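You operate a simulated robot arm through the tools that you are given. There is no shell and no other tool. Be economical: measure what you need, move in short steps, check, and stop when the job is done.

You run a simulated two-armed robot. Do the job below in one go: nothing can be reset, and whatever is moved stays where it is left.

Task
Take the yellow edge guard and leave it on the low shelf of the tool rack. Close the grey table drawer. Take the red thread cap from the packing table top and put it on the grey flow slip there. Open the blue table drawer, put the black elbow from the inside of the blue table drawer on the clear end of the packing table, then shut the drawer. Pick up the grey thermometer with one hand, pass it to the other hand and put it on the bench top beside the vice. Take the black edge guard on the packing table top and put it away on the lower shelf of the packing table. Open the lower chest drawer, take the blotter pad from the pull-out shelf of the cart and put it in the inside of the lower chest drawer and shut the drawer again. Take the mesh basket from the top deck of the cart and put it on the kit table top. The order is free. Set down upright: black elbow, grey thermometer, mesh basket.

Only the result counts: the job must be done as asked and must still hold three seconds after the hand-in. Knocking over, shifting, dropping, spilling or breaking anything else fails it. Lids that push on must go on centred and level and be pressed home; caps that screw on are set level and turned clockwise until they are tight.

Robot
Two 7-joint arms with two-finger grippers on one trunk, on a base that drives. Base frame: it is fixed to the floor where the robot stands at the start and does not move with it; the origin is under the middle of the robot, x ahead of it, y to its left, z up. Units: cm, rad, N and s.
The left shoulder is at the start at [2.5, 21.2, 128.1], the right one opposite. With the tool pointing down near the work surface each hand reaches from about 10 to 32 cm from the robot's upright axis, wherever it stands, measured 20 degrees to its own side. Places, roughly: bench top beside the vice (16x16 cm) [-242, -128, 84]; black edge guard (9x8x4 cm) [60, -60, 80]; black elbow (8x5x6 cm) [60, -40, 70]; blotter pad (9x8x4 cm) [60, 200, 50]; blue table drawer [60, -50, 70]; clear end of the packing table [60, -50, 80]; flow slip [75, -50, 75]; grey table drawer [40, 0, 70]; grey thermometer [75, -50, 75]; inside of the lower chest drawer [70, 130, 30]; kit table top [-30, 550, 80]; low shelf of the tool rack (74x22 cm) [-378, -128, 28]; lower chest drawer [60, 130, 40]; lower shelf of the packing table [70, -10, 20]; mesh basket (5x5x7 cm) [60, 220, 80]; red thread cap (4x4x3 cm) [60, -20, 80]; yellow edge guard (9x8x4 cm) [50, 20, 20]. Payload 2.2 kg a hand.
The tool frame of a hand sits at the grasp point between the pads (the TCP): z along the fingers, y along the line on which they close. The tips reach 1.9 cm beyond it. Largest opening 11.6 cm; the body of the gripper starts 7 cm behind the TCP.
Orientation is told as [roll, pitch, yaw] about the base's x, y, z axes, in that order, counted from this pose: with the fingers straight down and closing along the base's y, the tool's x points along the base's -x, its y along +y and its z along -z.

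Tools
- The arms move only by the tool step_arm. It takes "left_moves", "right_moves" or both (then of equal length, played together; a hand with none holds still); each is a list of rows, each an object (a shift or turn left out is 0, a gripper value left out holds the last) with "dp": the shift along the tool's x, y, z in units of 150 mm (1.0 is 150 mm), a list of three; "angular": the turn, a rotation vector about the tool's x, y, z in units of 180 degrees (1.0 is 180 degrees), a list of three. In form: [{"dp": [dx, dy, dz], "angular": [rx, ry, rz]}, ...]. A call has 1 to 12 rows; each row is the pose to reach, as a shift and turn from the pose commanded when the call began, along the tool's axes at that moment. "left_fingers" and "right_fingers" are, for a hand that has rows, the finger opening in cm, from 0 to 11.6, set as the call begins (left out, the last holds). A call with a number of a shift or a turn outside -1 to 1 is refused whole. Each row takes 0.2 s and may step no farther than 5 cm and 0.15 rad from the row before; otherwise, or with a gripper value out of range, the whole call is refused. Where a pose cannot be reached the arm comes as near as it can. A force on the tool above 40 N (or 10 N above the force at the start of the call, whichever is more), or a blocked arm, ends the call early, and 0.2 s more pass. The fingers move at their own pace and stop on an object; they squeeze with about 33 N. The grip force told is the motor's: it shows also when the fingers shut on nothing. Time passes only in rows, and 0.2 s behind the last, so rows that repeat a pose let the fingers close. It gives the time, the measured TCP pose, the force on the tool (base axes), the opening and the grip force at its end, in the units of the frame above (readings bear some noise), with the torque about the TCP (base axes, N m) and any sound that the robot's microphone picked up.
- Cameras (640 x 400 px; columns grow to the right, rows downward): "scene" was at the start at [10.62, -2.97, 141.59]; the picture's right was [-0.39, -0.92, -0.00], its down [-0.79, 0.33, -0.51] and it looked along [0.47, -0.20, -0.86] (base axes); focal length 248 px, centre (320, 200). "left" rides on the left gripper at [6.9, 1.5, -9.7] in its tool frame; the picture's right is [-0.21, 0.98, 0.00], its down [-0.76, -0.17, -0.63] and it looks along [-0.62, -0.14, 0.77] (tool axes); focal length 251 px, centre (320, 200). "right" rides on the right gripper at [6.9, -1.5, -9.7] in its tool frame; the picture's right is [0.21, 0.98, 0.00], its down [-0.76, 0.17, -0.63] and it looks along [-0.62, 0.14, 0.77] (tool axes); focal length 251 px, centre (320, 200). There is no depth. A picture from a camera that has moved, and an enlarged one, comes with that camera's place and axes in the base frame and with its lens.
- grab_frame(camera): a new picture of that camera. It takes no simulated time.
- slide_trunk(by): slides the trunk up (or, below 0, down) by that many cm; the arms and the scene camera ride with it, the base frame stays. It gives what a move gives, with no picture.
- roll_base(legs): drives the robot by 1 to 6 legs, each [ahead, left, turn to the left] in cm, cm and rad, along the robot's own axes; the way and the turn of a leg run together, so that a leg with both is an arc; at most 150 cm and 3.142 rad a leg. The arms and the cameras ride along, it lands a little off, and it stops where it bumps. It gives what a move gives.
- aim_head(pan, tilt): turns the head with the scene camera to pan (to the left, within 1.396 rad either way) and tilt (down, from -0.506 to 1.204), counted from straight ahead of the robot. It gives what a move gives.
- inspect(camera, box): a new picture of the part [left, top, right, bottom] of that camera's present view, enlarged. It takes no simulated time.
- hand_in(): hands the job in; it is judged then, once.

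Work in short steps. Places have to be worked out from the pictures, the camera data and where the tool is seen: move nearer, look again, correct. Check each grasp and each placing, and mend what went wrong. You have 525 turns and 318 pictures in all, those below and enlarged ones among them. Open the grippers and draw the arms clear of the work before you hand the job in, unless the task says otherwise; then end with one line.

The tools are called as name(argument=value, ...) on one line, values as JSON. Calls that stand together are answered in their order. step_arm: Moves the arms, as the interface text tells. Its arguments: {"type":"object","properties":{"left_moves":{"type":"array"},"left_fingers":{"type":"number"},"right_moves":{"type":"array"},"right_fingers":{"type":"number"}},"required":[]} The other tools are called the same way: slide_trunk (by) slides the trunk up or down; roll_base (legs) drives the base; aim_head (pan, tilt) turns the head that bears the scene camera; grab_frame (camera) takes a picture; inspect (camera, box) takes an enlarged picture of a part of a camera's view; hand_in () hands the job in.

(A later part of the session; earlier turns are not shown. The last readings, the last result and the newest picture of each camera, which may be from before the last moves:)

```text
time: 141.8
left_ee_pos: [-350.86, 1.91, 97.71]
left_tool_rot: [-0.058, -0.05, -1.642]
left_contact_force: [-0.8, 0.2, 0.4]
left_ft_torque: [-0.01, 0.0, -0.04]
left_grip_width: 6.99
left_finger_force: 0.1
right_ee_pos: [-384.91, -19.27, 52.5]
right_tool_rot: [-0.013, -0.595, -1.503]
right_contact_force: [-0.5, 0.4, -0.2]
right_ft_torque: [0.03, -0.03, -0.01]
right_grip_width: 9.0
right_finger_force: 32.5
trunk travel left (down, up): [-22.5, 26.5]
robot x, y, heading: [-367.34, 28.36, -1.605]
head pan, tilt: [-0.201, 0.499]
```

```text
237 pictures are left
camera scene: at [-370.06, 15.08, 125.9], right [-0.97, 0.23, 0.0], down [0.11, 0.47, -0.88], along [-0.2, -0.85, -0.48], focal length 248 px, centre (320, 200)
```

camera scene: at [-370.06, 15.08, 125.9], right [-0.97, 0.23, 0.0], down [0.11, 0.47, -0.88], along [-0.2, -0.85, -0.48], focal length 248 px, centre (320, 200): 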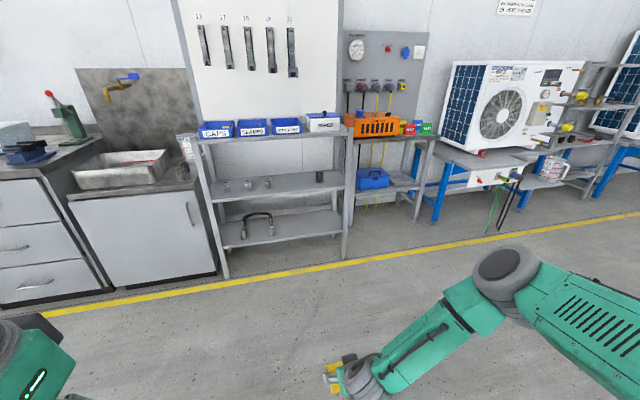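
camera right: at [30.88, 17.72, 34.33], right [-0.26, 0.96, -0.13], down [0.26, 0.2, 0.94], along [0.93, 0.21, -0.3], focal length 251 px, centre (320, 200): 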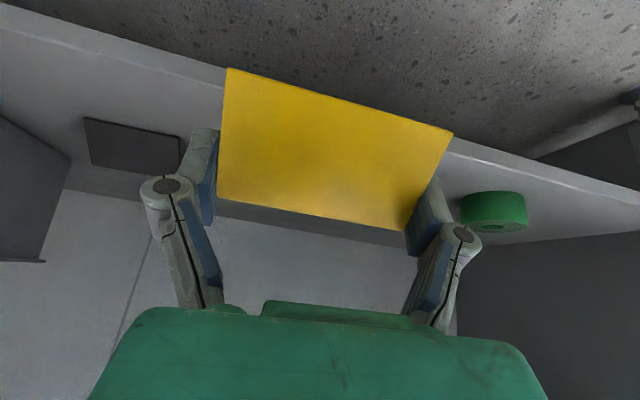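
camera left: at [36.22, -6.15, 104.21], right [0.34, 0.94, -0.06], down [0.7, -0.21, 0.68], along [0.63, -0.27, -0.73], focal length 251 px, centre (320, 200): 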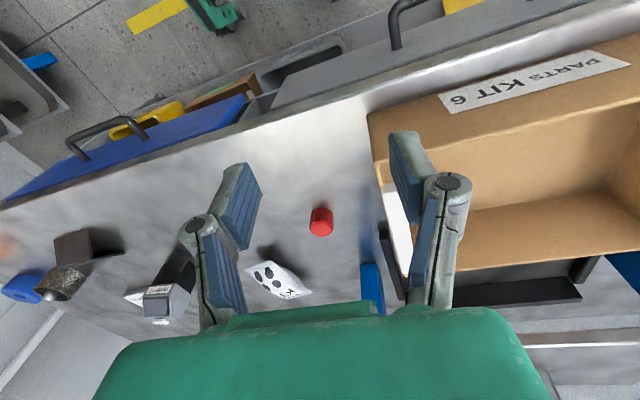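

This is the tool rack; its low shelf is free to the right of the black hose (x≈−370…−412). I lower the trunk and extend the arm a bit, then straighten and drive partway.

slide_trunk(by=-16)

step_arm(right_moves=[{"dp": [-0.1, -0.01, 0.064]}, {"dp": [-0.195, -0.02, 0.13]}, {"dp": [-0.29, -0.03, 0.19]}, {"dp": [-0.39, -0.04, 0.255]}, {"dp": [-0.49, -0.05, 0.32]}, {"dp": [-0.585, -0.06, 0.38]}, {"dp": [-0.585, -0.06, 0.38]}])

roll_base(legs=[[0, -9, 0.035], [55, 0, 0]])

grab_frame(camera="scene")

grab_frame(camera="right")

```text
time: 143.6
left_ee_pos: [-350.71, 2.03, 81.67]
left_tool_rot: [-0.059, -0.051, -1.643]
left_contact_force: [-0.5, -0.6, -0.2]
left_ft_torque: [0.03, -0.02, -0.01]
left_grip_width: 6.97
left_finger_force: 0.1
right_ee_pos: [-384.83, -19.25, 36.43]
right_tool_rot: [-0.013, -0.595, -1.505]
right_contact_force: [0.6, -0.1, 0.7]
right_ft_torque: [0.0, 0.0, 0.03]
right_grip_width: 9.0
right_finger_force: 32.4
trunk travel left (down, up): [-6.5, 42.5]
robot x, y, heading: [-367.8, 28.23, -1.6]
head pan, tilt: [-0.201, 0.499]
```

```text
time: 145.2
left_ee_pos: [-350.67, 1.88, 81.58]
left_tool_rot: [-0.06, -0.052, -1.642]
left_contact_force: [-0.1, 0.5, 0.7]
left_ft_torque: [-0.02, 0.03, 0.01]
left_grip_width: 6.97
left_finger_force: 0.1
right_ee_pos: [-385.23, -29.8, 36.66]
right_tool_rot: [-0.014, -0.593, -1.504]
right_contact_force: [-0.5, 0.6, 0.2]
right_ft_torque: [0.02, 0.0, 0.02]
right_grip_width: 9.0
right_finger_force: 33.2
trunk travel left (down, up): [-6.5, 42.5]
robot x, y, heading: [-368.15, 28.48, -1.603]
head pan, tilt: [-0.201, 0.499]
```

```text
time: 149.1
left_ee_pos: [-358.81, -51.44, 81.79]
left_tool_rot: [-0.054, -0.054, -1.592]
left_contact_force: [0.0, -1.8, -0.3]
left_ft_torque: [0.06, -0.04, -0.03]
left_grip_width: 6.98
left_finger_force: 0.1
right_ee_pos: [-391.3, -84.59, 36.56]
right_tool_rot: [-0.006, -0.594, -1.461]
right_contact_force: [-0.2, 0.3, -0.3]
right_ft_torque: [0.0, -0.02, 0.02]
right_grip_width: 8.97
right_finger_force: 32.9
trunk travel left (down, up): [-6.5, 42.5]
robot x, y, heading: [-376.05, -25.9, -1.549]
head pan, tilt: [-0.201, 0.499]
```

```text
236 pictures are left
camera scene: at [-379.17, -39.1, 109.85], right [-0.98, 0.18, -0.01], down [0.1, 0.47, -0.87], along [-0.15, -0.86, -0.48], focal length 248 px, centre (320, 200)
```

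scene: 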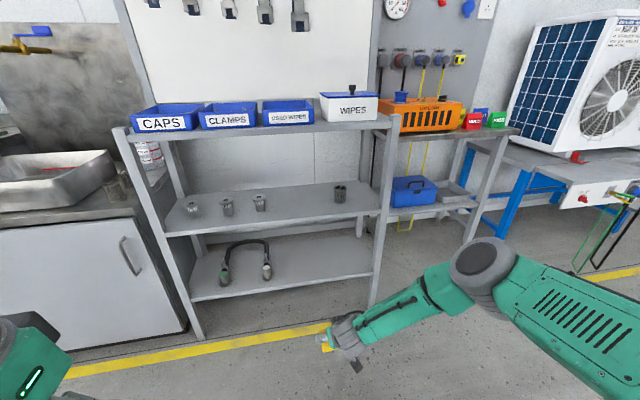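

```text
235 pictures are left
camera right: at [-393.99, -73.7, 40.61], right [0.95, 0.28, -0.12], down [0.2, -0.25, 0.95], along [0.23, -0.93, -0.3], focal length 251 px, centre (320, 200)
```

right: 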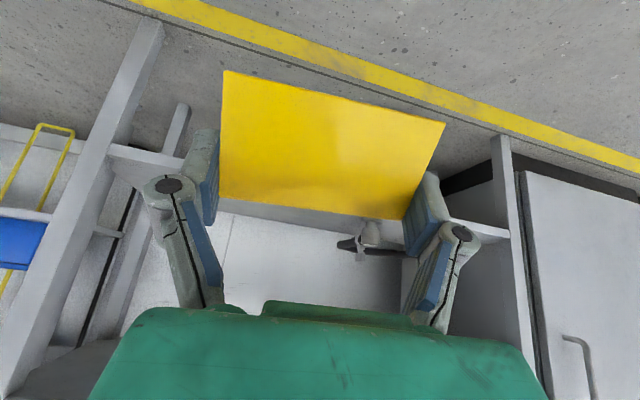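

Low shelf: front edge y≈−113, top z≈26–28, free at x≈−392. I drive 35 cm forward so the guard comes over the shelf, and settle.

roll_base(legs=[[34.5, 0, 0]])

step_arm(right_moves=[{"dp": [0, 0, 0]}, {"dp": [0, 0, 0]}, {"dp": [0, 0, 0]}, {"dp": [0, 0, 0]}, {"dp": [0, 0, 0]}, {"dp": [0, 0, 0]}])

grab_frame(camera="scene")

grab_frame(camera="right")

```text
time: 151.3
left_ee_pos: [-357.91, -85.62, 81.72]
left_tool_rot: [-0.062, -0.052, -1.589]
left_contact_force: [-0.2, -0.8, 0.0]
left_ft_torque: [0.04, -0.01, 0.03]
left_grip_width: 6.99
left_finger_force: 0.0
right_ee_pos: [-390.35, -118.65, 36.68]
right_tool_rot: [-0.013, -0.595, -1.457]
right_contact_force: [-0.5, 0.6, -0.6]
right_ft_torque: [-0.01, 0.0, 0.04]
right_grip_width: 8.98
right_finger_force: 33.0
trunk travel left (down, up): [-6.5, 42.5]
robot x, y, heading: [-375.84, -60.02, -1.548]
head pan, tilt: [-0.201, 0.499]
```

```text
time: 152.7
left_ee_pos: [-357.55, -85.51, 81.64]
left_tool_rot: [-0.07, -0.055, -1.587]
left_contact_force: [0.5, 0.1, 1.3]
left_ft_torque: [-0.03, -0.02, 0.01]
left_grip_width: 6.98
left_finger_force: 0.1
right_ee_pos: [-390.36, -118.58, 36.99]
right_tool_rot: [-0.02, -0.597, -1.454]
right_contact_force: [0.1, 0.3, -0.1]
right_ft_torque: [-0.04, -0.02, 0.0]
right_grip_width: 8.93
right_finger_force: 33.0
trunk travel left (down, up): [-6.5, 42.5]
robot x, y, heading: [-375.68, -59.82, -1.552]
head pan, tilt: [-0.201, 0.499]
```

```text
234 pictures are left
camera scene: at [-377.55, -73.19, 109.89], right [-0.98, 0.18, 0.0], down [0.09, 0.47, -0.88], along [-0.16, -0.86, -0.48], focal length 248 px, centre (320, 200)
```

scene: 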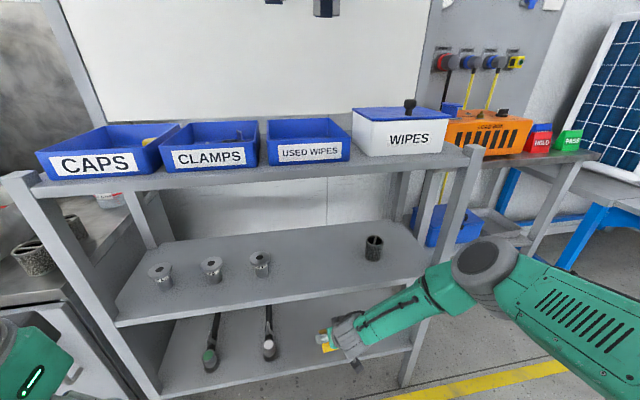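

```text
233 pictures are left
camera right: at [-393.09, -107.67, 41.05], right [0.95, 0.28, -0.14], down [0.21, -0.25, 0.95], along [0.23, -0.93, -0.29], focal length 251 px, centre (320, 200)
```

right: 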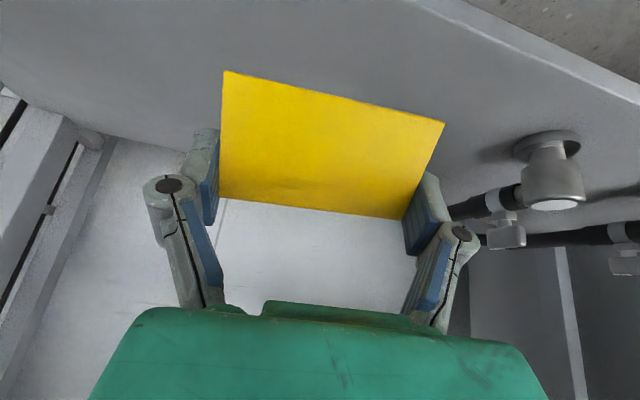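

Clear of the hose fittings. I lower toward the shelf, then feel for contact.

step_arm(right_moves=[{"dp": [0.02, 0, 0.09]}, {"dp": [0.04, 0, 0.18]}, {"dp": [0.08, 0, 0.26]}, {"dp": [0.12, 0, 0.33]}, {"dp": [0.14, 0, 0.36]}, {"dp": [0.14, 0, 0.36]}, {"dp": [0.14, 0, 0.36]}])

step_arm(right_moves=[{"dp": [0.019, 0, 0.028]}, {"dp": [0.037, 0, 0.055]}, {"dp": [0.056, 0, 0.083]}, {"dp": [0.074, 0, 0.11]}, {"dp": [0.074, 0, 0.11]}])

```text
time: 154.3
left_ee_pos: [-357.37, -85.54, 81.67]
left_tool_rot: [-0.072, -0.053, -1.586]
left_contact_force: [0.2, 0.2, 0.4]
left_ft_torque: [0.0, 0.03, -0.01]
left_grip_width: 6.97
left_finger_force: 0.0
right_ee_pos: [-390.14, -119.99, 31.28]
right_tool_rot: [-0.022, -0.598, -1.45]
right_contact_force: [0.9, 0.1, -0.4]
right_ft_torque: [-0.01, 0.01, -0.02]
right_grip_width: 9.0
right_finger_force: 33.6
trunk travel left (down, up): [-6.5, 42.5]
robot x, y, heading: [-375.87, -60.17, -1.55]
head pan, tilt: [-0.201, 0.499]
```

```text
time: 155.5
left_ee_pos: [-357.28, -85.38, 81.73]
left_tool_rot: [-0.069, -0.057, -1.587]
left_contact_force: [0.1, 0.6, 0.5]
left_ft_torque: [-0.02, -0.04, 0.0]
left_grip_width: 6.99
left_finger_force: 0.1
right_ee_pos: [-390.3, -120.31, 29.63]
right_tool_rot: [-0.023, -0.604, -1.453]
right_contact_force: [-2.8, -6.2, 23.9]
right_ft_torque: [0.21, -0.99, -0.14]
right_grip_width: 9.04
right_finger_force: 32.9
trunk travel left (down, up): [-6.5, 42.5]
robot x, y, heading: [-375.71, -60.21, -1.554]
head pan, tilt: [-0.201, 0.499]
```

Contact at z≈29.6. I ease off, open, and back out along the tool axis.

step_arm(right_moves=[{"dp": [-0.008, 0, -0.012]}, {"dp": [-0.008, 0, -0.012]}])

step_arm(right_moves=[{"dp": [0, 0, 0]}, {"dp": [0, 0, 0]}, {"dp": [0, 0, 0]}], right_fingers=11.4)

step_arm(right_moves=[{"dp": [0, 0, -0.08]}, {"dp": [0, 0, -0.17]}, {"dp": [0.06, 0, -0.28]}, {"dp": [0.15, 0, -0.38]}, {"dp": [0.25, 0, -0.5]}, {"dp": [0.35, 0, -0.6]}, {"dp": [0.35, 0, -0.6]}])

grab_frame(camera="right")

grab_frame(camera="scene")

```text
time: 156.1
left_ee_pos: [-357.29, -85.42, 81.66]
left_tool_rot: [-0.071, -0.054, -1.588]
left_contact_force: [0.7, -0.3, -0.7]
left_ft_torque: [-0.02, 0.02, 0.03]
left_grip_width: 7.0
left_finger_force: 0.1
right_ee_pos: [-390.22, -119.88, 29.67]
right_tool_rot: [-0.021, -0.598, -1.453]
right_contact_force: [-0.8, -3.4, 14.7]
right_ft_torque: [-0.25, -0.68, -0.12]
right_grip_width: 9.04
right_finger_force: 32.7
trunk travel left (down, up): [-6.5, 42.5]
robot x, y, heading: [-375.8, -59.67, -1.551]
head pan, tilt: [-0.201, 0.499]
```

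```text
time: 156.9
left_ee_pos: [-357.3, -85.57, 81.65]
left_tool_rot: [-0.073, -0.054, -1.587]
left_contact_force: [0.5, 0.2, -0.2]
left_ft_torque: [0.02, -0.02, -0.01]
left_grip_width: 6.98
left_finger_force: 0.1
right_ee_pos: [-390.2, -119.93, 29.54]
right_tool_rot: [-0.022, -0.597, -1.451]
right_contact_force: [0.2, 0.1, 0.2]
right_ft_torque: [0.02, 0.0, -0.01]
right_grip_width: 11.38
right_finger_force: 0.0
trunk travel left (down, up): [-6.5, 42.5]
robot x, y, heading: [-376.18, -59.99, -1.553]
head pan, tilt: [-0.201, 0.499]
```

```text
time: 158.5
left_ee_pos: [-357.41, -85.49, 81.53]
left_tool_rot: [-0.071, -0.052, -1.586]
left_contact_force: [0.1, -0.6, 0.0]
left_ft_torque: [-0.02, 0.04, -0.01]
left_grip_width: 6.98
left_finger_force: 0.0
right_ee_pos: [-391.27, -110.63, 34.11]
right_tool_rot: [-0.021, -0.597, -1.453]
right_contact_force: [-0.1, 0.4, -0.3]
right_ft_torque: [-0.03, 0.0, 0.01]
right_grip_width: 11.42
right_finger_force: 0.0
trunk travel left (down, up): [-6.5, 42.5]
robot x, y, heading: [-376.0, -59.67, -1.549]
head pan, tilt: [-0.201, 0.499]
```

```text
232 pictures are left
camera right: at [-393.9, -99.6, 38.21], right [0.95, 0.28, -0.14], down [0.21, -0.25, 0.95], along [0.23, -0.93, -0.29], focal length 251 px, centre (320, 200)
```

right: 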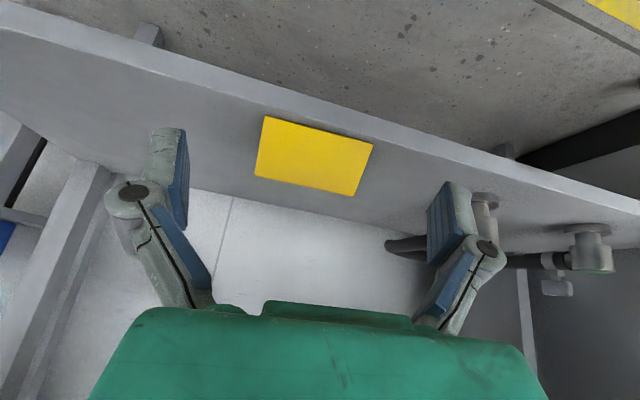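

```text
231 pictures are left
camera scene: at [-377.34, -73.15, 109.9], right [-0.98, 0.18, 0.0], down [0.09, 0.47, -0.88], along [-0.16, -0.86, -0.48], focal length 248 px, centre (320, 200)
```

scene: 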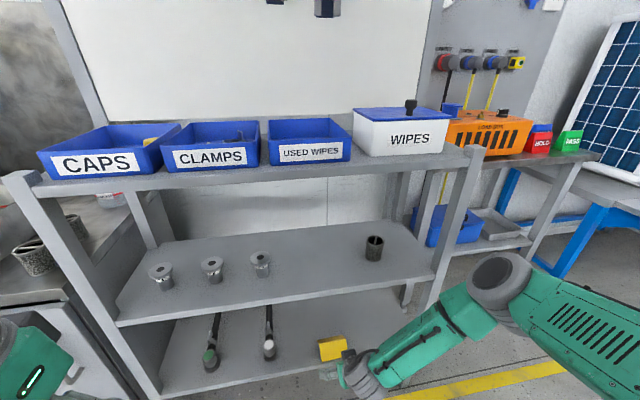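

Yellow guard sits on the low shelf. I back off and move to the bench with the vice to look at its free spot.

roll_base(legs=[[-55, 0, 0], [0, 125, 0]])

slide_trunk(by=30)

aim_head(pan=0, tilt=0.5)

grab_frame(camera="scene")

```text
time: 167.5
left_ee_pos: [-234.86, -27.49, 81.71]
left_tool_rot: [-0.069, -0.053, -1.578]
left_contact_force: [-0.6, 0.4, -0.3]
left_ft_torque: [0.02, 0.0, -0.01]
left_grip_width: 6.97
left_finger_force: 0.2
right_ee_pos: [-268.33, -52.78, 34.16]
right_tool_rot: [-0.021, -0.597, -1.447]
right_contact_force: [-0.3, -0.7, 0.3]
right_ft_torque: [0.0, 0.02, -0.05]
right_grip_width: 11.4
right_finger_force: 0.1
trunk travel left (down, up): [-6.5, 42.5]
robot x, y, heading: [-253.55, -2.24, -1.546]
head pan, tilt: [-0.201, 0.499]
```

```text
time: 170.5
left_ee_pos: [-235.0, -27.5, 111.54]
left_tool_rot: [-0.074, -0.052, -1.576]
left_contact_force: [-0.2, -0.7, -0.6]
left_ft_torque: [0.01, 0.01, -0.04]
left_grip_width: 6.98
left_finger_force: 0.1
right_ee_pos: [-268.41, -52.91, 64.2]
right_tool_rot: [-0.023, -0.599, -1.444]
right_contact_force: [-0.3, 0.2, 0.2]
right_ft_torque: [-0.02, -0.03, -0.01]
right_grip_width: 11.39
right_finger_force: 0.0
trunk travel left (down, up): [-36.5, 12.5]
robot x, y, heading: [-253.2, -2.71, -1.542]
head pan, tilt: [-0.201, 0.499]
```

```text
time: 171.2
left_ee_pos: [-234.71, -27.53, 111.71]
left_tool_rot: [-0.075, -0.054, -1.577]
left_contact_force: [0.2, 0.1, -0.9]
left_ft_torque: [-0.03, -0.02, 0.0]
left_grip_width: 6.99
left_finger_force: 0.1
right_ee_pos: [-268.47, -52.73, 64.24]
right_tool_rot: [-0.022, -0.598, -1.443]
right_contact_force: [-0.3, 0.4, 0.2]
right_ft_torque: [-0.02, 0.0, -0.01]
right_grip_width: 11.42
right_finger_force: 0.0
trunk travel left (down, up): [-36.5, 12.5]
robot x, y, heading: [-253.53, -1.64, -1.54]
head pan, tilt: [0.0, 0.499]
```

```text
230 pictures are left
camera scene: at [-253.02, -15.5, 139.9], right [-1.0, -0.03, 0.0], down [-0.01, 0.48, -0.88], along [0.02, -0.88, -0.48], focal length 248 px, centre (320, 200)
```

scene: 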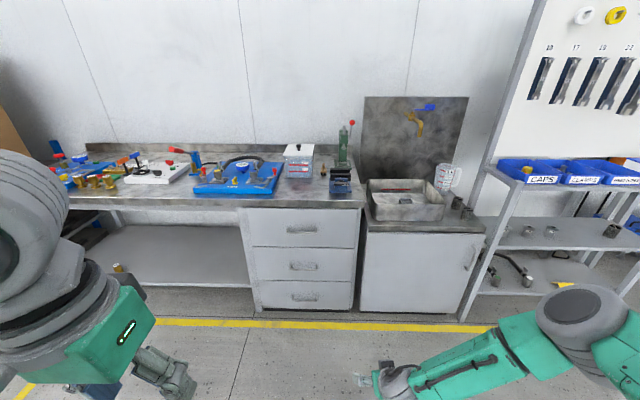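

I zoom on the spot beside the vice.

inspect(camera="scene", box=[220, 120, 380, 220])

```text
4.00 times, centred on (300, 170) of scene
camera zoom: at [-253.02, -15.5, 139.9], right [-1.0, -0.03, 0.0], down [-0.01, 0.48, -0.88], along [0.02, -0.88, -0.48], focal length 992 px, centre (400, 320)
```

zoom: 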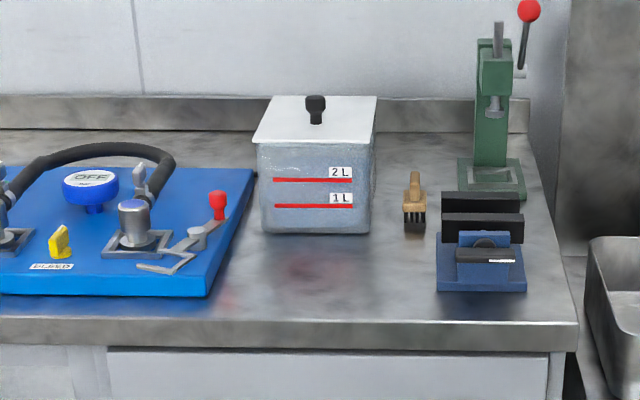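

The free spot at (−242,−129) is confirmed. I drive back to the packing table.

roll_base(legs=[[0, 110, 0], [0, 110, 0], [0, 0, 1.54]])

aim_head(pan=-0.5, tilt=0.7)

grab_frame(camera="scene")

```text
time: 185.6
left_ee_pos: [-9.55, 20.8, 111.63]
left_tool_rot: [-0.075, -0.055, -0.061]
left_contact_force: [0.4, 0.6, 0.3]
left_ft_torque: [-0.02, 0.03, 0.0]
left_grip_width: 6.98
left_finger_force: 0.0
right_ee_pos: [13.73, -14.15, 64.27]
right_tool_rot: [-0.02, -0.6, 0.07]
right_contact_force: [-0.3, 0.5, 0.1]
right_ft_torque: [-0.01, -0.03, 0.0]
right_grip_width: 11.42
right_finger_force: 0.0
trunk travel left (down, up): [-36.5, 12.5]
robot x, y, heading: [-35.64, 3.63, -0.032]
head pan, tilt: [0.0, 0.499]
```

```text
time: 186.5
left_ee_pos: [-9.53, 20.65, 111.76]
left_tool_rot: [-0.081, -0.056, -0.057]
left_contact_force: [0.0, 0.0, 0.0]
left_ft_torque: [-0.02, -0.04, 0.01]
left_grip_width: 7.01
left_finger_force: 0.2
right_ee_pos: [13.75, -14.15, 64.32]
right_tool_rot: [-0.022, -0.601, 0.073]
right_contact_force: [0.2, -0.3, -0.5]
right_ft_torque: [-0.01, 0.02, 0.02]
right_grip_width: 11.41
right_finger_force: 0.0
trunk travel left (down, up): [-36.5, 12.5]
robot x, y, heading: [-35.95, 3.64, -0.028]
head pan, tilt: [-0.499, 0.7]
```

```text
228 pictures are left
camera scene: at [-24.38, -0.7, 138.13], right [-0.5, -0.86, 0.0], down [-0.56, 0.32, -0.76], along [0.66, -0.38, -0.65], focal length 248 px, centre (320, 200)
```

scene: 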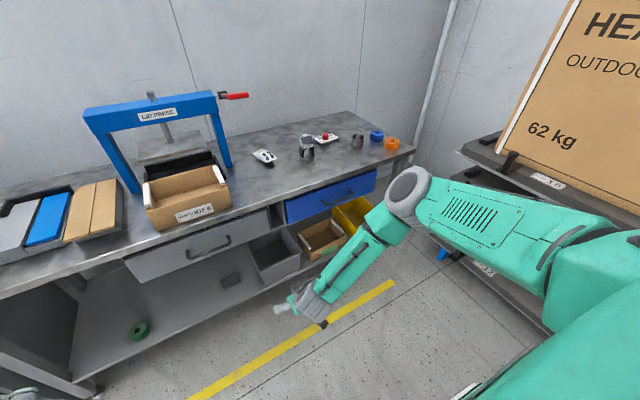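

Next the blue drawer with the left hand. First I raise the right hand from its low pose.

step_arm(right_moves=[{"dp": [-0.05, 0, -0.17]}, {"dp": [-0.1, 0, -0.34]}, {"dp": [-0.14, 0, -0.5]}, {"dp": [-0.19, 0, -0.67]}, {"dp": [-0.24, 0, -0.84]}, {"dp": [-0.285, 0, -1.0]}, {"dp": [-0.285, 0, -1.0]}])

step_arm(right_moves=[{"dp": [-0.05, 0, -0.17]}, {"dp": [-0.1, 0, -0.34]}, {"dp": [-0.14, 0, -0.5]}, {"dp": [-0.19, 0, -0.67]}, {"dp": [-0.24, 0, -0.84]}, {"dp": [-0.285, 0, -1.0]}, {"dp": [-0.285, 0, -1.0]}])

roll_base(legs=[[0, -58, 0.03], [25, 0, 0]])

aim_head(pan=0.1, tilt=0.9)

grab_frame(camera="scene")

```text
time: 188.1
left_ee_pos: [-9.57, 20.78, 111.65]
left_tool_rot: [-0.078, -0.055, -0.06]
left_contact_force: [0.0, -0.4, -1.1]
left_ft_torque: [0.01, 0.01, 0.01]
left_grip_width: 7.01
left_finger_force: 0.0
right_ee_pos: [8.51, -14.17, 79.04]
right_tool_rot: [-0.022, -0.6, 0.072]
right_contact_force: [0.6, 0.1, 0.7]
right_ft_torque: [-0.01, 0.04, 0.0]
right_grip_width: 11.4
right_finger_force: 0.0
trunk travel left (down, up): [-36.5, 12.5]
robot x, y, heading: [-36.2, 3.72, -0.026]
head pan, tilt: [-0.499, 0.7]
```

```text
time: 189.7
left_ee_pos: [-9.67, 20.77, 111.68]
left_tool_rot: [-0.077, -0.056, -0.061]
left_contact_force: [0.3, 0.3, -0.4]
left_ft_torque: [0.01, 0.01, -0.02]
left_grip_width: 6.99
left_finger_force: 0.1
right_ee_pos: [3.7, -13.95, 94.07]
right_tool_rot: [-0.022, -0.6, 0.071]
right_contact_force: [0.3, 0.3, -0.2]
right_ft_torque: [0.02, -0.01, 0.01]
right_grip_width: 11.45
right_finger_force: 0.0
trunk travel left (down, up): [-36.5, 12.5]
robot x, y, heading: [-36.02, 3.5, -0.028]
head pan, tilt: [-0.499, 0.7]
```

```text
time: 194.4
left_ee_pos: [13.68, -35.47, 111.68]
left_tool_rot: [-0.083, -0.057, -0.034]
left_contact_force: [0.1, -0.3, 0.1]
left_ft_torque: [-0.01, 0.0, -0.02]
left_grip_width: 7.01
left_finger_force: 0.0
right_ee_pos: [27.44, -69.91, 94.13]
right_tool_rot: [-0.023, -0.6, 0.093]
right_contact_force: [0.2, 0.5, -0.8]
right_ft_torque: [0.02, -0.01, -0.03]
right_grip_width: 11.39
right_finger_force: 0.1
trunk travel left (down, up): [-36.5, 12.5]
robot x, y, heading: [-12.37, -53.23, -0.008]
head pan, tilt: [-0.499, 0.7]
```

```text
time: 195.4
left_ee_pos: [13.89, -34.48, 111.61]
left_tool_rot: [-0.095, -0.06, -0.031]
left_contact_force: [0.5, 0.8, -0.5]
left_ft_torque: [0.01, -0.04, -0.05]
left_grip_width: 6.96
left_finger_force: 0.0
right_ee_pos: [27.33, -68.83, 94.3]
right_tool_rot: [-0.034, -0.603, 0.101]
right_contact_force: [0.2, 1.3, 0.5]
right_ft_torque: [-0.04, 0.01, 0.0]
right_grip_width: 11.39
right_finger_force: 0.1
trunk travel left (down, up): [-36.5, 12.5]
robot x, y, heading: [-12.46, -52.69, -0.005]
head pan, tilt: [0.099, 0.901]
```

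```text
227 pictures are left
camera scene: at [-0.82, -51.78, 136.52], right [0.09, -1.0, 0.0], down [-0.78, -0.08, -0.62], along [0.62, 0.06, -0.79], focal length 248 px, centre (320, 200)
```

scene: 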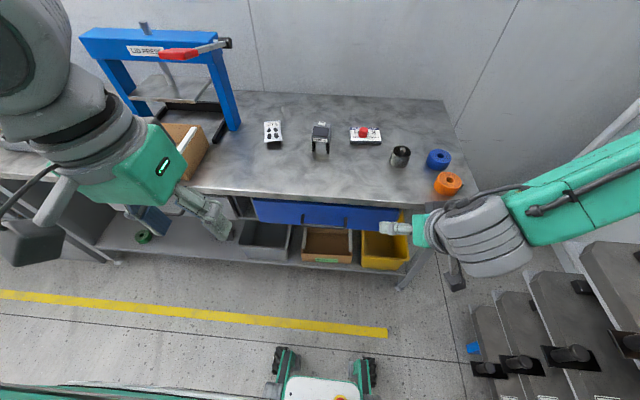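

I turn the left hand to yaw −90° so its fingers can straddle the drawer handle.

step_arm(left_moves=[{"angular": [0, 0, 0.045]}, {"angular": [0, 0, 0.09]}, {"angular": [0, 0, 0.135]}, {"angular": [0, 0, 0.18]}, {"angular": [0, 0, 0.225]}, {"angular": [0, 0, 0.27]}, {"angular": [0, 0, 0.315]}, {"angular": [0, 0, 0.36]}, {"angular": [0, 0, 0.405]}, {"angular": [0, 0, 0.45]}, {"angular": [0, 0, 0.485]}, {"angular": [0, 0, 0.485]}])

slide_trunk(by=-18)

grab_frame(camera="left")

```text
time: 198.0
left_ee_pos: [14.6, -35.32, 112.31]
left_tool_rot: [0.053, -0.088, -1.566]
left_contact_force: [0.0, 0.0, 1.4]
left_ft_torque: [0.0, -0.01, 0.01]
left_grip_width: 6.99
left_finger_force: 0.1
left hand out of reach, approached as far as the arm can: row 1, 2, 3, 4, 5, 6, 7, 8, 9, 10, 11, 12
right_ee_pos: [27.34, -69.39, 94.23]
right_tool_rot: [-0.027, -0.604, 0.096]
right_contact_force: [0.5, -0.1, -0.6]
right_ft_torque: [0.03, 0.0, 0.02]
right_grip_width: 11.41
right_finger_force: 0.1
trunk travel left (down, up): [-36.5, 12.5]
robot x, y, heading: [-12.62, -52.96, -0.001]
head pan, tilt: [0.099, 0.901]
```

```text
time: 200.0
left_ee_pos: [14.55, -35.34, 94.31]
left_tool_rot: [0.055, -0.087, -1.563]
left_contact_force: [-0.2, 0.1, 0.1]
left_ft_torque: [-0.04, -0.03, 0.01]
left_grip_width: 6.97
left_finger_force: 0.0
right_ee_pos: [27.33, -69.59, 76.28]
right_tool_rot: [-0.031, -0.601, 0.097]
right_contact_force: [0.5, 0.1, 0.4]
right_ft_torque: [0.0, 0.01, -0.03]
right_grip_width: 11.44
right_finger_force: 0.0
trunk travel left (down, up): [-18.5, 30.5]
robot x, y, heading: [-12.43, -53.15, -0.01]
head pan, tilt: [0.099, 0.901]
```

```text
226 pictures are left
camera left: at [15.65, -27.57, 103.36], right [0.98, -0.2, 0.07], down [-0.2, -0.7, 0.69], along [-0.09, -0.68, -0.72], focal length 251 px, centre (320, 200)
```

left: 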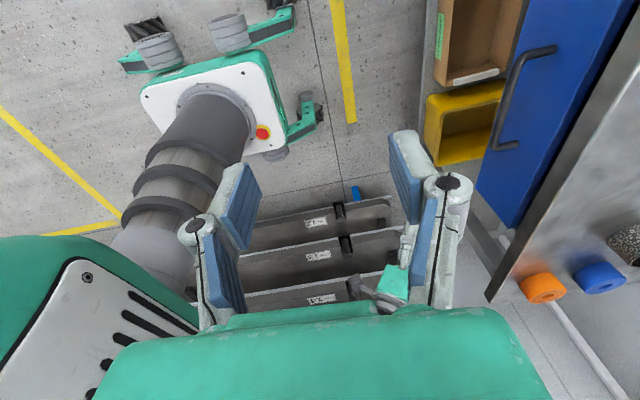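

The handle bar (x≈41.5, y −40…−53, z≈72) sits partly under the table edge, so I will grip it from the front with horizontal fingers. I back off, then pitch the left hand forward.

roll_base(legs=[[-28, 0, 0]])

step_arm(left_moves=[{"dp": [0, 0.09, 0], "angular": [-0.045, 0, 0]}, {"dp": [0, 0.18, 0], "angular": [-0.09, 0, 0]}, {"dp": [0, 0.27, 0], "angular": [-0.135, 0, 0]}, {"dp": [0, 0.36, 0], "angular": [-0.18, 0, 0]}, {"dp": [0, 0.45, 0], "angular": [-0.225, 0, 0]}, {"dp": [0, 0.54, 0], "angular": [-0.27, 0, 0]}, {"dp": [0, 0.63, 0], "angular": [-0.315, 0, 0]}, {"dp": [0, 0.72, 0], "angular": [-0.36, 0, 0]}, {"dp": [0, 0.81, 0], "angular": [-0.405, 0, 0]}, {"dp": [0, 0.9, 0], "angular": [-0.45, 0, 0]}, {"dp": [0, 1, 0], "angular": [-0.47, 0, 0]}, {"dp": [0, 1, 0], "angular": [-0.47, 0, 0]}])

grab_frame(camera="scene")

```text
time: 201.9
left_ee_pos: [-13.45, -35.4, 94.4]
left_tool_rot: [0.054, -0.087, -1.569]
left_contact_force: [-1.0, -0.5, 0.0]
left_ft_torque: [0.0, -0.04, 0.02]
left_grip_width: 7.02
left_finger_force: 0.0
right_ee_pos: [-1.05, -69.55, 76.26]
right_tool_rot: [-0.028, -0.604, 0.091]
right_contact_force: [-0.6, -0.8, -0.4]
right_ft_torque: [0.0, 0.0, 0.02]
right_grip_width: 11.4
right_finger_force: 0.0
trunk travel left (down, up): [-18.5, 30.5]
robot x, y, heading: [-40.85, -52.96, -0.008]
head pan, tilt: [0.099, 0.901]
```

```text
time: 204.6
left_ee_pos: [4.84, -37.54, 93.67]
left_tool_rot: [1.534, -0.087, -1.571]
left_contact_force: [-0.2, 0.2, -1.4]
left_ft_torque: [0.0, -0.01, 0.02]
left_grip_width: 7.0
left_finger_force: 0.0
left hand out of reach, approached as far as the arm can: row 1, 2, 3, 4, 5, 6, 7, 8, 9, 10, 11, 12
right_ee_pos: [-1.1, -69.69, 76.3]
right_tool_rot: [-0.028, -0.606, 0.09]
right_contact_force: [-0.5, 0.1, 0.0]
right_ft_torque: [-0.02, -0.01, -0.01]
right_grip_width: 11.39
right_finger_force: 0.1
trunk travel left (down, up): [-18.5, 30.5]
robot x, y, heading: [-40.45, -52.71, -0.01]
head pan, tilt: [0.099, 0.901]
```

```text
225 pictures are left
camera scene: at [-28.93, -52.35, 118.51], right [0.09, -1.0, 0.0], down [-0.78, -0.07, -0.62], along [0.62, 0.06, -0.79], focal length 248 px, centre (320, 200)
```

scene: 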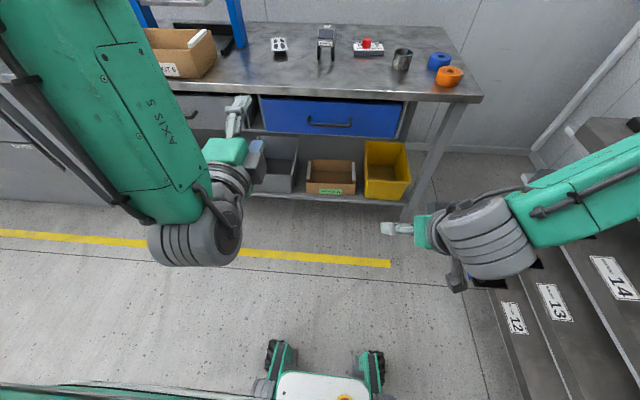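

Left hand points forward. I bring it down and right toward the handle's height with the arm.

step_arm(left_moves=[{"dp": [-0.1, -0.16, 0.08]}, {"dp": [-0.2, -0.33, 0.16]}, {"dp": [-0.3, -0.5, 0.24]}, {"dp": [-0.41, -0.67, 0.32]}, {"dp": [-0.52, -0.84, 0.4]}, {"dp": [-0.62, -1, 0.5]}, {"dp": [-0.62, -1, 0.5]}])

grab_frame(camera="left")

grab_frame(camera="scene")

```text
time: 206.2
left_ee_pos: [11.57, -48.11, 79.37]
left_tool_rot: [1.533, -0.087, -1.571]
left_contact_force: [0.4, 0.3, 0.2]
left_ft_torque: [-0.03, 0.04, 0.01]
left_grip_width: 6.99
left_finger_force: 0.1
right_ee_pos: [-1.15, -69.65, 76.31]
right_tool_rot: [-0.029, -0.605, 0.092]
right_contact_force: [0.4, -0.2, -0.7]
right_ft_torque: [0.0, -0.01, 0.02]
right_grip_width: 11.4
right_finger_force: 0.0
trunk travel left (down, up): [-18.5, 30.5]
robot x, y, heading: [-40.68, -53.36, -0.006]
head pan, tilt: [0.099, 0.901]
```

```text
224 pictures are left
camera left: at [2.17, -40.98, 80.49], right [0.04, -0.13, 0.99], down [-0.64, -0.77, -0.08], along [0.77, -0.63, -0.11], focal length 251 px, centre (320, 200)
```

left: 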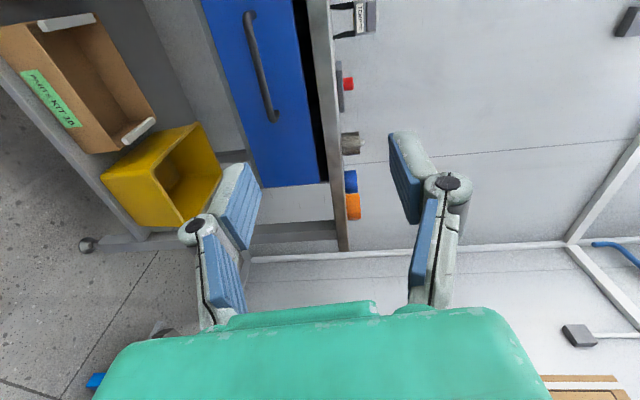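

```text
223 pictures are left
camera scene: at [-28.93, -52.45, 118.52], right [0.09, -1.0, 0.0], down [-0.78, -0.07, -0.62], along [0.62, 0.06, -0.79], focal length 248 px, centre (320, 200)
```

scene: 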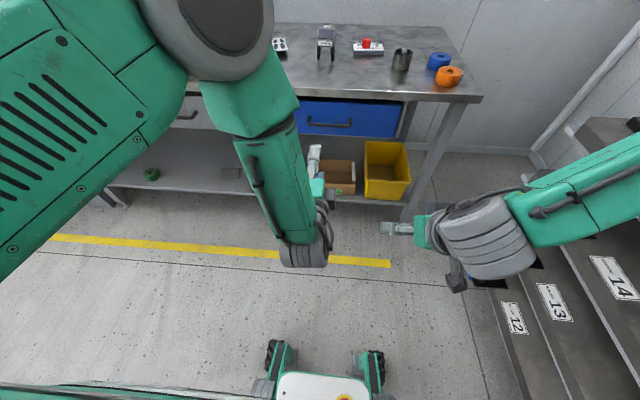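

Handle bar triangulates to (41.3,−47.5,69.6). I move forward and down to line up, stopping short of it.

step_arm(left_moves=[{"dp": [0.015, -0.1, 0.16]}, {"dp": [0.03, -0.2, 0.32]}, {"dp": [0.045, -0.3, 0.48]}, {"dp": [0.06, -0.4, 0.64]}, {"dp": [0.075, -0.5, 0.8]}, {"dp": [0.09, -0.605, 0.96]}, {"dp": [0.09, -0.605, 0.96]}])

grab_frame(camera="left")

grab_frame(camera="scene")

```text
time: 207.8
left_ee_pos: [26.19, -47.69, 69.55]
left_tool_rot: [1.533, -0.086, -1.569]
left_contact_force: [-0.2, 1.1, -0.9]
left_ft_torque: [0.02, -0.01, 0.02]
left_grip_width: 7.02
left_finger_force: 0.1
right_ee_pos: [-1.01, -69.66, 76.29]
right_tool_rot: [-0.028, -0.605, 0.089]
right_contact_force: [0.2, -0.3, -1.1]
right_ft_torque: [0.01, 0.0, -0.01]
right_grip_width: 11.42
right_finger_force: 0.1
trunk travel left (down, up): [-18.5, 30.5]
robot x, y, heading: [-41.07, -53.03, -0.01]
head pan, tilt: [0.099, 0.901]
```

```text
222 pictures are left
camera left: at [16.66, -40.58, 70.68], right [0.04, -0.13, 0.99], down [-0.64, -0.77, -0.08], along [0.77, -0.63, -0.11], focal length 251 px, centre (320, 200)
```

left: 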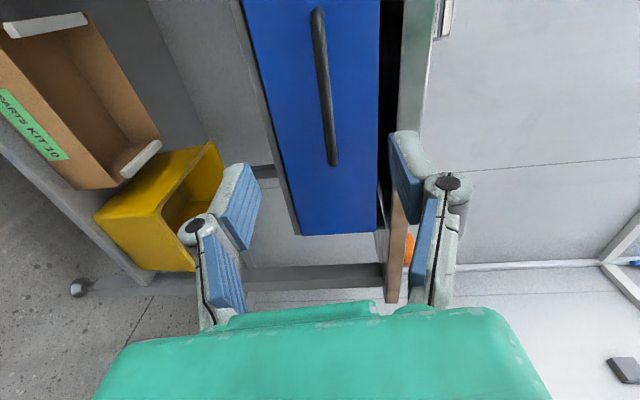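

```text
221 pictures are left
camera scene: at [-28.87, -52.45, 118.51], right [0.09, -1.0, 0.0], down [-0.78, -0.07, -0.62], along [0.62, 0.06, -0.79], focal length 248 px, centre (320, 200)
```

scene: 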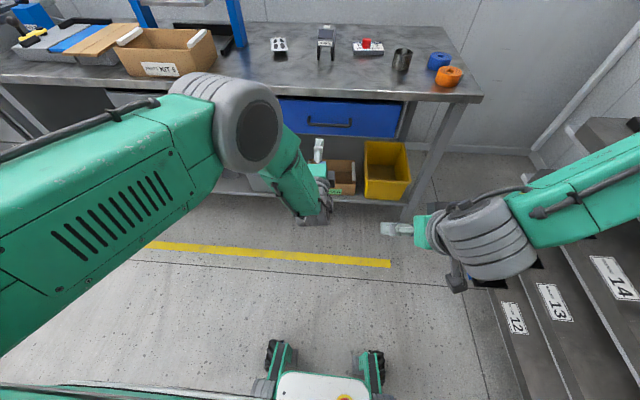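

Lined up with the bar. I advance 14 cm with a 5 cm opening, then close on it.

step_arm(left_moves=[{"dp": [0, 0.006, 0.17]}, {"dp": [0, 0.012, 0.34]}, {"dp": [0, 0.018, 0.5]}, {"dp": [0, 0.024, 0.65]}, {"dp": [0, 0.03, 0.8]}, {"dp": [0, 0.03, 0.9]}, {"dp": [0, 0.03, 0.96]}, {"dp": [0, 0.03, 0.96]}, {"dp": [0, 0.03, 0.96]}], left_fingers=5)

grab_frame(camera="left")

```text
time: 209.8
left_ee_pos: [40.25, -47.29, 69.81]
left_tool_rot: [1.533, -0.087, -1.571]
left_contact_force: [0.3, -1.4, 0.4]
left_ft_torque: [-0.01, 0.0, 0.0]
left_grip_width: 4.98
left_finger_force: 0.0
left hand out of reach, approached as far as the arm can: row 7, 8, 9
right_ee_pos: [-1.06, -69.65, 76.41]
right_tool_rot: [-0.029, -0.605, 0.089]
right_contact_force: [0.3, 0.0, -0.1]
right_ft_torque: [-0.01, -0.03, 0.02]
right_grip_width: 11.41
right_finger_force: 0.1
trunk travel left (down, up): [-18.5, 30.5]
robot x, y, heading: [-40.45, -52.83, -0.011]
head pan, tilt: [0.099, 0.901]
```

```text
220 pictures are left
camera left: at [30.65, -40.11, 70.99], right [0.04, -0.13, 0.99], down [-0.64, -0.77, -0.08], along [0.77, -0.63, -0.11], focal length 251 px, centre (320, 200)
```

left: 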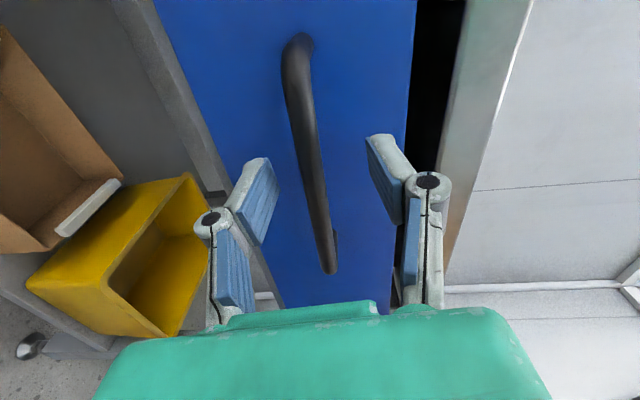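

The bar is between the fingers; closing.

step_arm(left_moves=[{"dp": [0, 0, 0]}, {"dp": [0, 0, 0]}, {"dp": [0, 0, 0]}], left_fingers=0)

grab_frame(camera="left")

```text
time: 210.6
left_ee_pos: [40.14, -47.41, 69.42]
left_tool_rot: [1.525, -0.085, -1.569]
left_contact_force: [-0.6, -1.4, -14.1]
left_ft_torque: [1.09, 0.22, -0.28]
left_grip_width: 1.31
left_finger_force: 39.3
right_ee_pos: [-0.98, -69.58, 76.22]
right_tool_rot: [-0.027, -0.603, 0.088]
right_contact_force: [-0.1, -0.3, 0.0]
right_ft_torque: [0.02, 0.0, 0.02]
right_grip_width: 11.43
right_finger_force: 0.1
trunk travel left (down, up): [-18.5, 30.5]
robot x, y, heading: [-40.51, -52.97, -0.009]
head pan, tilt: [0.099, 0.901]
```

```text
219 pictures are left
camera left: at [30.71, -40.15, 70.66], right [0.04, -0.13, 0.99], down [-0.64, -0.77, -0.07], along [0.77, -0.63, -0.12], focal length 251 px, centre (320, 200)
```

left: 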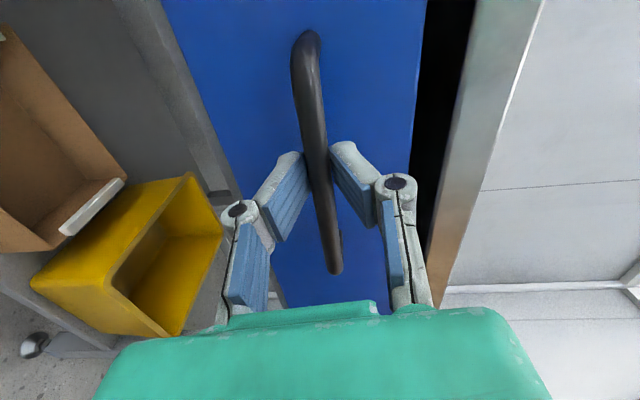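

Firm grip on the bar. I pull it back 15 cm in small steps.

step_arm(left_moves=[{"dp": [0, -0.02, -0.1]}, {"dp": [0, -0.025, -0.2]}, {"dp": [0, -0.03, -0.3]}, {"dp": [0, -0.035, -0.4]}, {"dp": [0, -0.04, -0.5]}, {"dp": [0, -0.045, -0.6]}, {"dp": [0, -0.05, -0.7]}, {"dp": [0, -0.055, -0.8]}, {"dp": [0, -0.06, -0.9]}, {"dp": [0, -0.065, -1.0]}])

grab_frame(camera="scene")

```text
time: 212.8
left_ee_pos: [24.98, -47.4, 69.37]
left_tool_rot: [1.531, -0.085, -1.572]
left_contact_force: [-1.1, -8.2, -18.0]
left_ft_torque: [0.93, 0.31, -0.14]
left_grip_width: 1.3
left_finger_force: 39.7
right_ee_pos: [-0.99, -69.6, 76.16]
right_tool_rot: [-0.026, -0.604, 0.089]
right_contact_force: [-0.1, 0.3, 0.0]
right_ft_torque: [0.02, 0.0, -0.02]
right_grip_width: 11.4
right_finger_force: 0.1
trunk travel left (down, up): [-18.5, 30.5]
robot x, y, heading: [-40.87, -52.45, -0.01]
head pan, tilt: [0.099, 0.901]
```

```text
218 pictures are left
camera scene: at [-28.55, -52.63, 118.46], right [0.09, -1.0, 0.0], down [-0.79, -0.07, -0.62], along [0.61, 0.06, -0.79], focal length 248 px, centre (320, 200)
```

scene: 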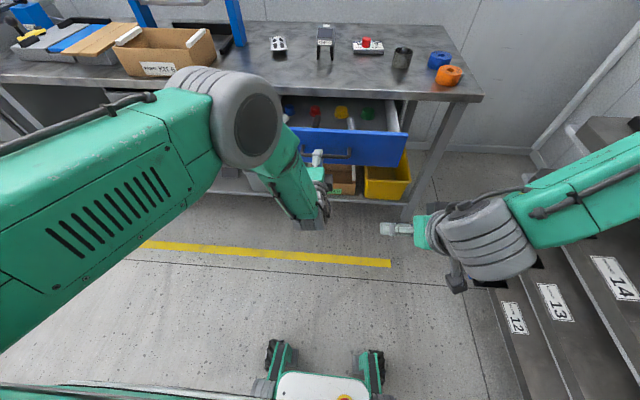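

It opened 15 cm. I zoom into the drawer.

inspect(camera="scene", box=[270, 80, 430, 180])

```text
4.00 times, centred on (350, 130) of scene
camera zoom: at [-28.55, -52.63, 118.46], right [0.09, -1.0, 0.0], down [-0.79, -0.07, -0.62], along [0.61, 0.06, -0.79], focal length 992 px, centre (200, 480)
```

zoom: 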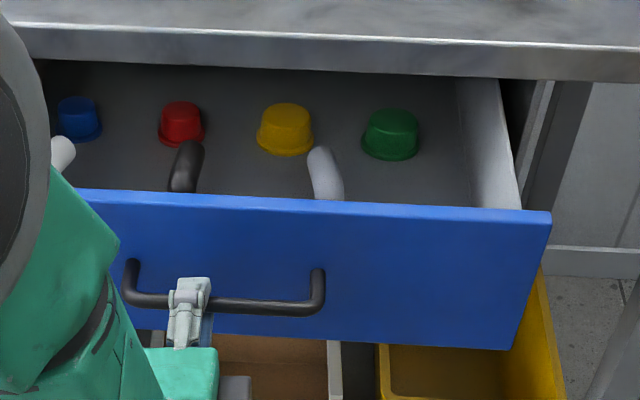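

Black elbow stands just behind the drawer front at about (38,−45). I release the handle, back the left hand off and raise it.

step_arm(left_moves=[{"dp": [0, 0, 0]}, {"dp": [0, 0, 0]}, {"dp": [0, 0, -0.15]}, {"dp": [0, 0, -0.3]}, {"dp": [0, 0, -0.5]}, {"dp": [0, 0.2, -0.5]}, {"dp": [0, 0.45, -0.5]}, {"dp": [0, 0.7, -0.5]}, {"dp": [0, 1, -0.5]}], left_fingers=6)

step_arm(left_moves=[{"dp": [0.1, 0.2, 0]}, {"dp": [0.2, 0.4, 0]}, {"dp": [0.3, 0.6, 0]}, {"dp": [0.3, 0.8, 0]}])

grab_frame(camera="scene")

```text
time: 214.8
left_ee_pos: [18.06, -45.62, 84.41]
left_tool_rot: [1.527, -0.09, -1.559]
left_contact_force: [-0.5, -0.2, 0.4]
left_ft_torque: [0.01, 0.0, -0.01]
left_grip_width: 6.0
left_finger_force: 0.0
right_ee_pos: [-0.99, -69.65, 76.32]
right_tool_rot: [-0.028, -0.606, 0.091]
right_contact_force: [0.3, 0.7, -0.5]
right_ft_torque: [-0.03, 0.0, -0.01]
right_grip_width: 11.43
right_finger_force: 0.1
trunk travel left (down, up): [-18.5, 30.5]
robot x, y, heading: [-40.47, -53.01, -0.017]
head pan, tilt: [0.099, 0.901]
```

```text
time: 215.8
left_ee_pos: [18.25, -40.33, 96.02]
left_tool_rot: [1.534, -0.086, -1.574]
left_contact_force: [-0.2, -0.2, 0.3]
left_ft_torque: [0.02, 0.01, 0.0]
left_grip_width: 5.99
left_finger_force: 0.0
right_ee_pos: [-1.18, -69.72, 76.2]
right_tool_rot: [-0.029, -0.607, 0.089]
right_contact_force: [0.5, 0.9, 0.0]
right_ft_torque: [0.0, -0.02, -0.01]
right_grip_width: 11.44
right_finger_force: 0.1
trunk travel left (down, up): [-18.5, 30.5]
robot x, y, heading: [-40.96, -53.01, -0.012]
head pan, tilt: [0.099, 0.901]
```

```text
216 pictures are left
camera scene: at [-28.98, -52.36, 118.52], right [0.09, -1.0, 0.0], down [-0.78, -0.07, -0.62], along [0.62, 0.06, -0.79], focal length 248 px, centre (320, 200)
```

scene: 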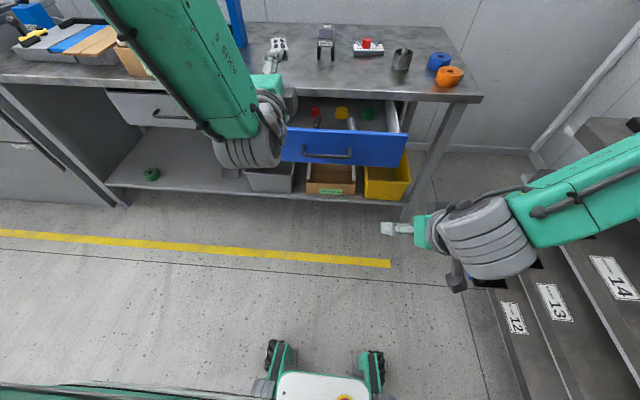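

Drawer stays open. I raise the right hand and pull the left back a bit, then drive nearer so the right hand can look into the drawer.

step_arm(right_moves=[{"dp": [-0.1, 0, -0.155]}, {"dp": [-0.21, 0, -0.31]}, {"dp": [-0.32, 0, -0.47]}, {"dp": [-0.43, 0, -0.62]}, {"dp": [-0.54, 0, -0.78]}, {"dp": [-0.64, 0, -0.935]}], left_moves=[{"dp": [0.05, 0, -0.1]}, {"dp": [0.1, 0.05, -0.2]}, {"dp": [0.15, 0.1, -0.3]}, {"dp": [0.2, 0.15, -0.4]}, {"dp": [0.25, 0.2, -0.5]}, {"dp": [0.3, 0.25, -0.55]}])

roll_base(legs=[[28, 18, 0]])

grab_frame(camera="right")

grab_frame(camera="scene")

```text
time: 217.2
left_ee_pos: [9.9, -35.41, 99.99]
left_tool_rot: [1.535, -0.086, -1.57]
left_contact_force: [-0.7, 0.3, 0.2]
left_ft_torque: [0.01, 0.01, 0.03]
left_grip_width: 6.0
left_finger_force: 0.0
right_ee_pos: [-1.34, -68.96, 93.18]
right_tool_rot: [-0.029, -0.606, 0.094]
right_contact_force: [-0.7, -0.4, 0.6]
right_ft_torque: [-0.03, -0.03, 0.02]
right_grip_width: 11.39
right_finger_force: 0.1
trunk travel left (down, up): [-18.5, 30.5]
robot x, y, heading: [-40.69, -52.96, -0.011]
head pan, tilt: [0.099, 0.901]
```

```text
time: 219.3
left_ee_pos: [38.64, -18.81, 100.1]
left_tool_rot: [1.532, -0.082, -1.583]
left_contact_force: [-0.4, -0.7, 0.2]
left_ft_torque: [0.02, -0.04, 0.05]
left_grip_width: 6.01
left_finger_force: 0.0
right_ee_pos: [26.78, -52.3, 93.1]
right_tool_rot: [-0.023, -0.605, 0.073]
right_contact_force: [0.9, 0.4, 0.2]
right_ft_torque: [-0.02, 0.01, -0.02]
right_grip_width: 11.39
right_finger_force: 0.0
trunk travel left (down, up): [-18.5, 30.5]
robot x, y, heading: [-12.54, -35.59, -0.021]
head pan, tilt: [0.099, 0.901]
```

```text
215 pictures are left
camera right: at [15.69, -54.31, 97.0], right [-0.23, 0.96, -0.14], down [0.25, 0.2, 0.95], along [0.94, 0.19, -0.29], focal length 251 px, centre (320, 200)
```

right: 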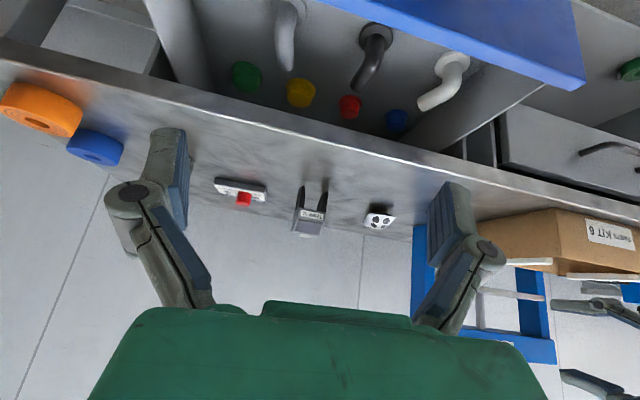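

```text
214 pictures are left
camera scene: at [-0.71, -35.52, 118.51], right [0.07, -1.0, -0.01], down [-0.78, -0.05, -0.62], along [0.62, 0.05, -0.79], focal length 248 px, centre (320, 200)
```

scene: 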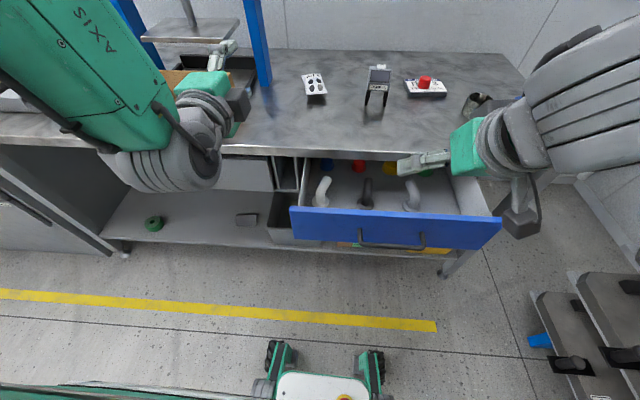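

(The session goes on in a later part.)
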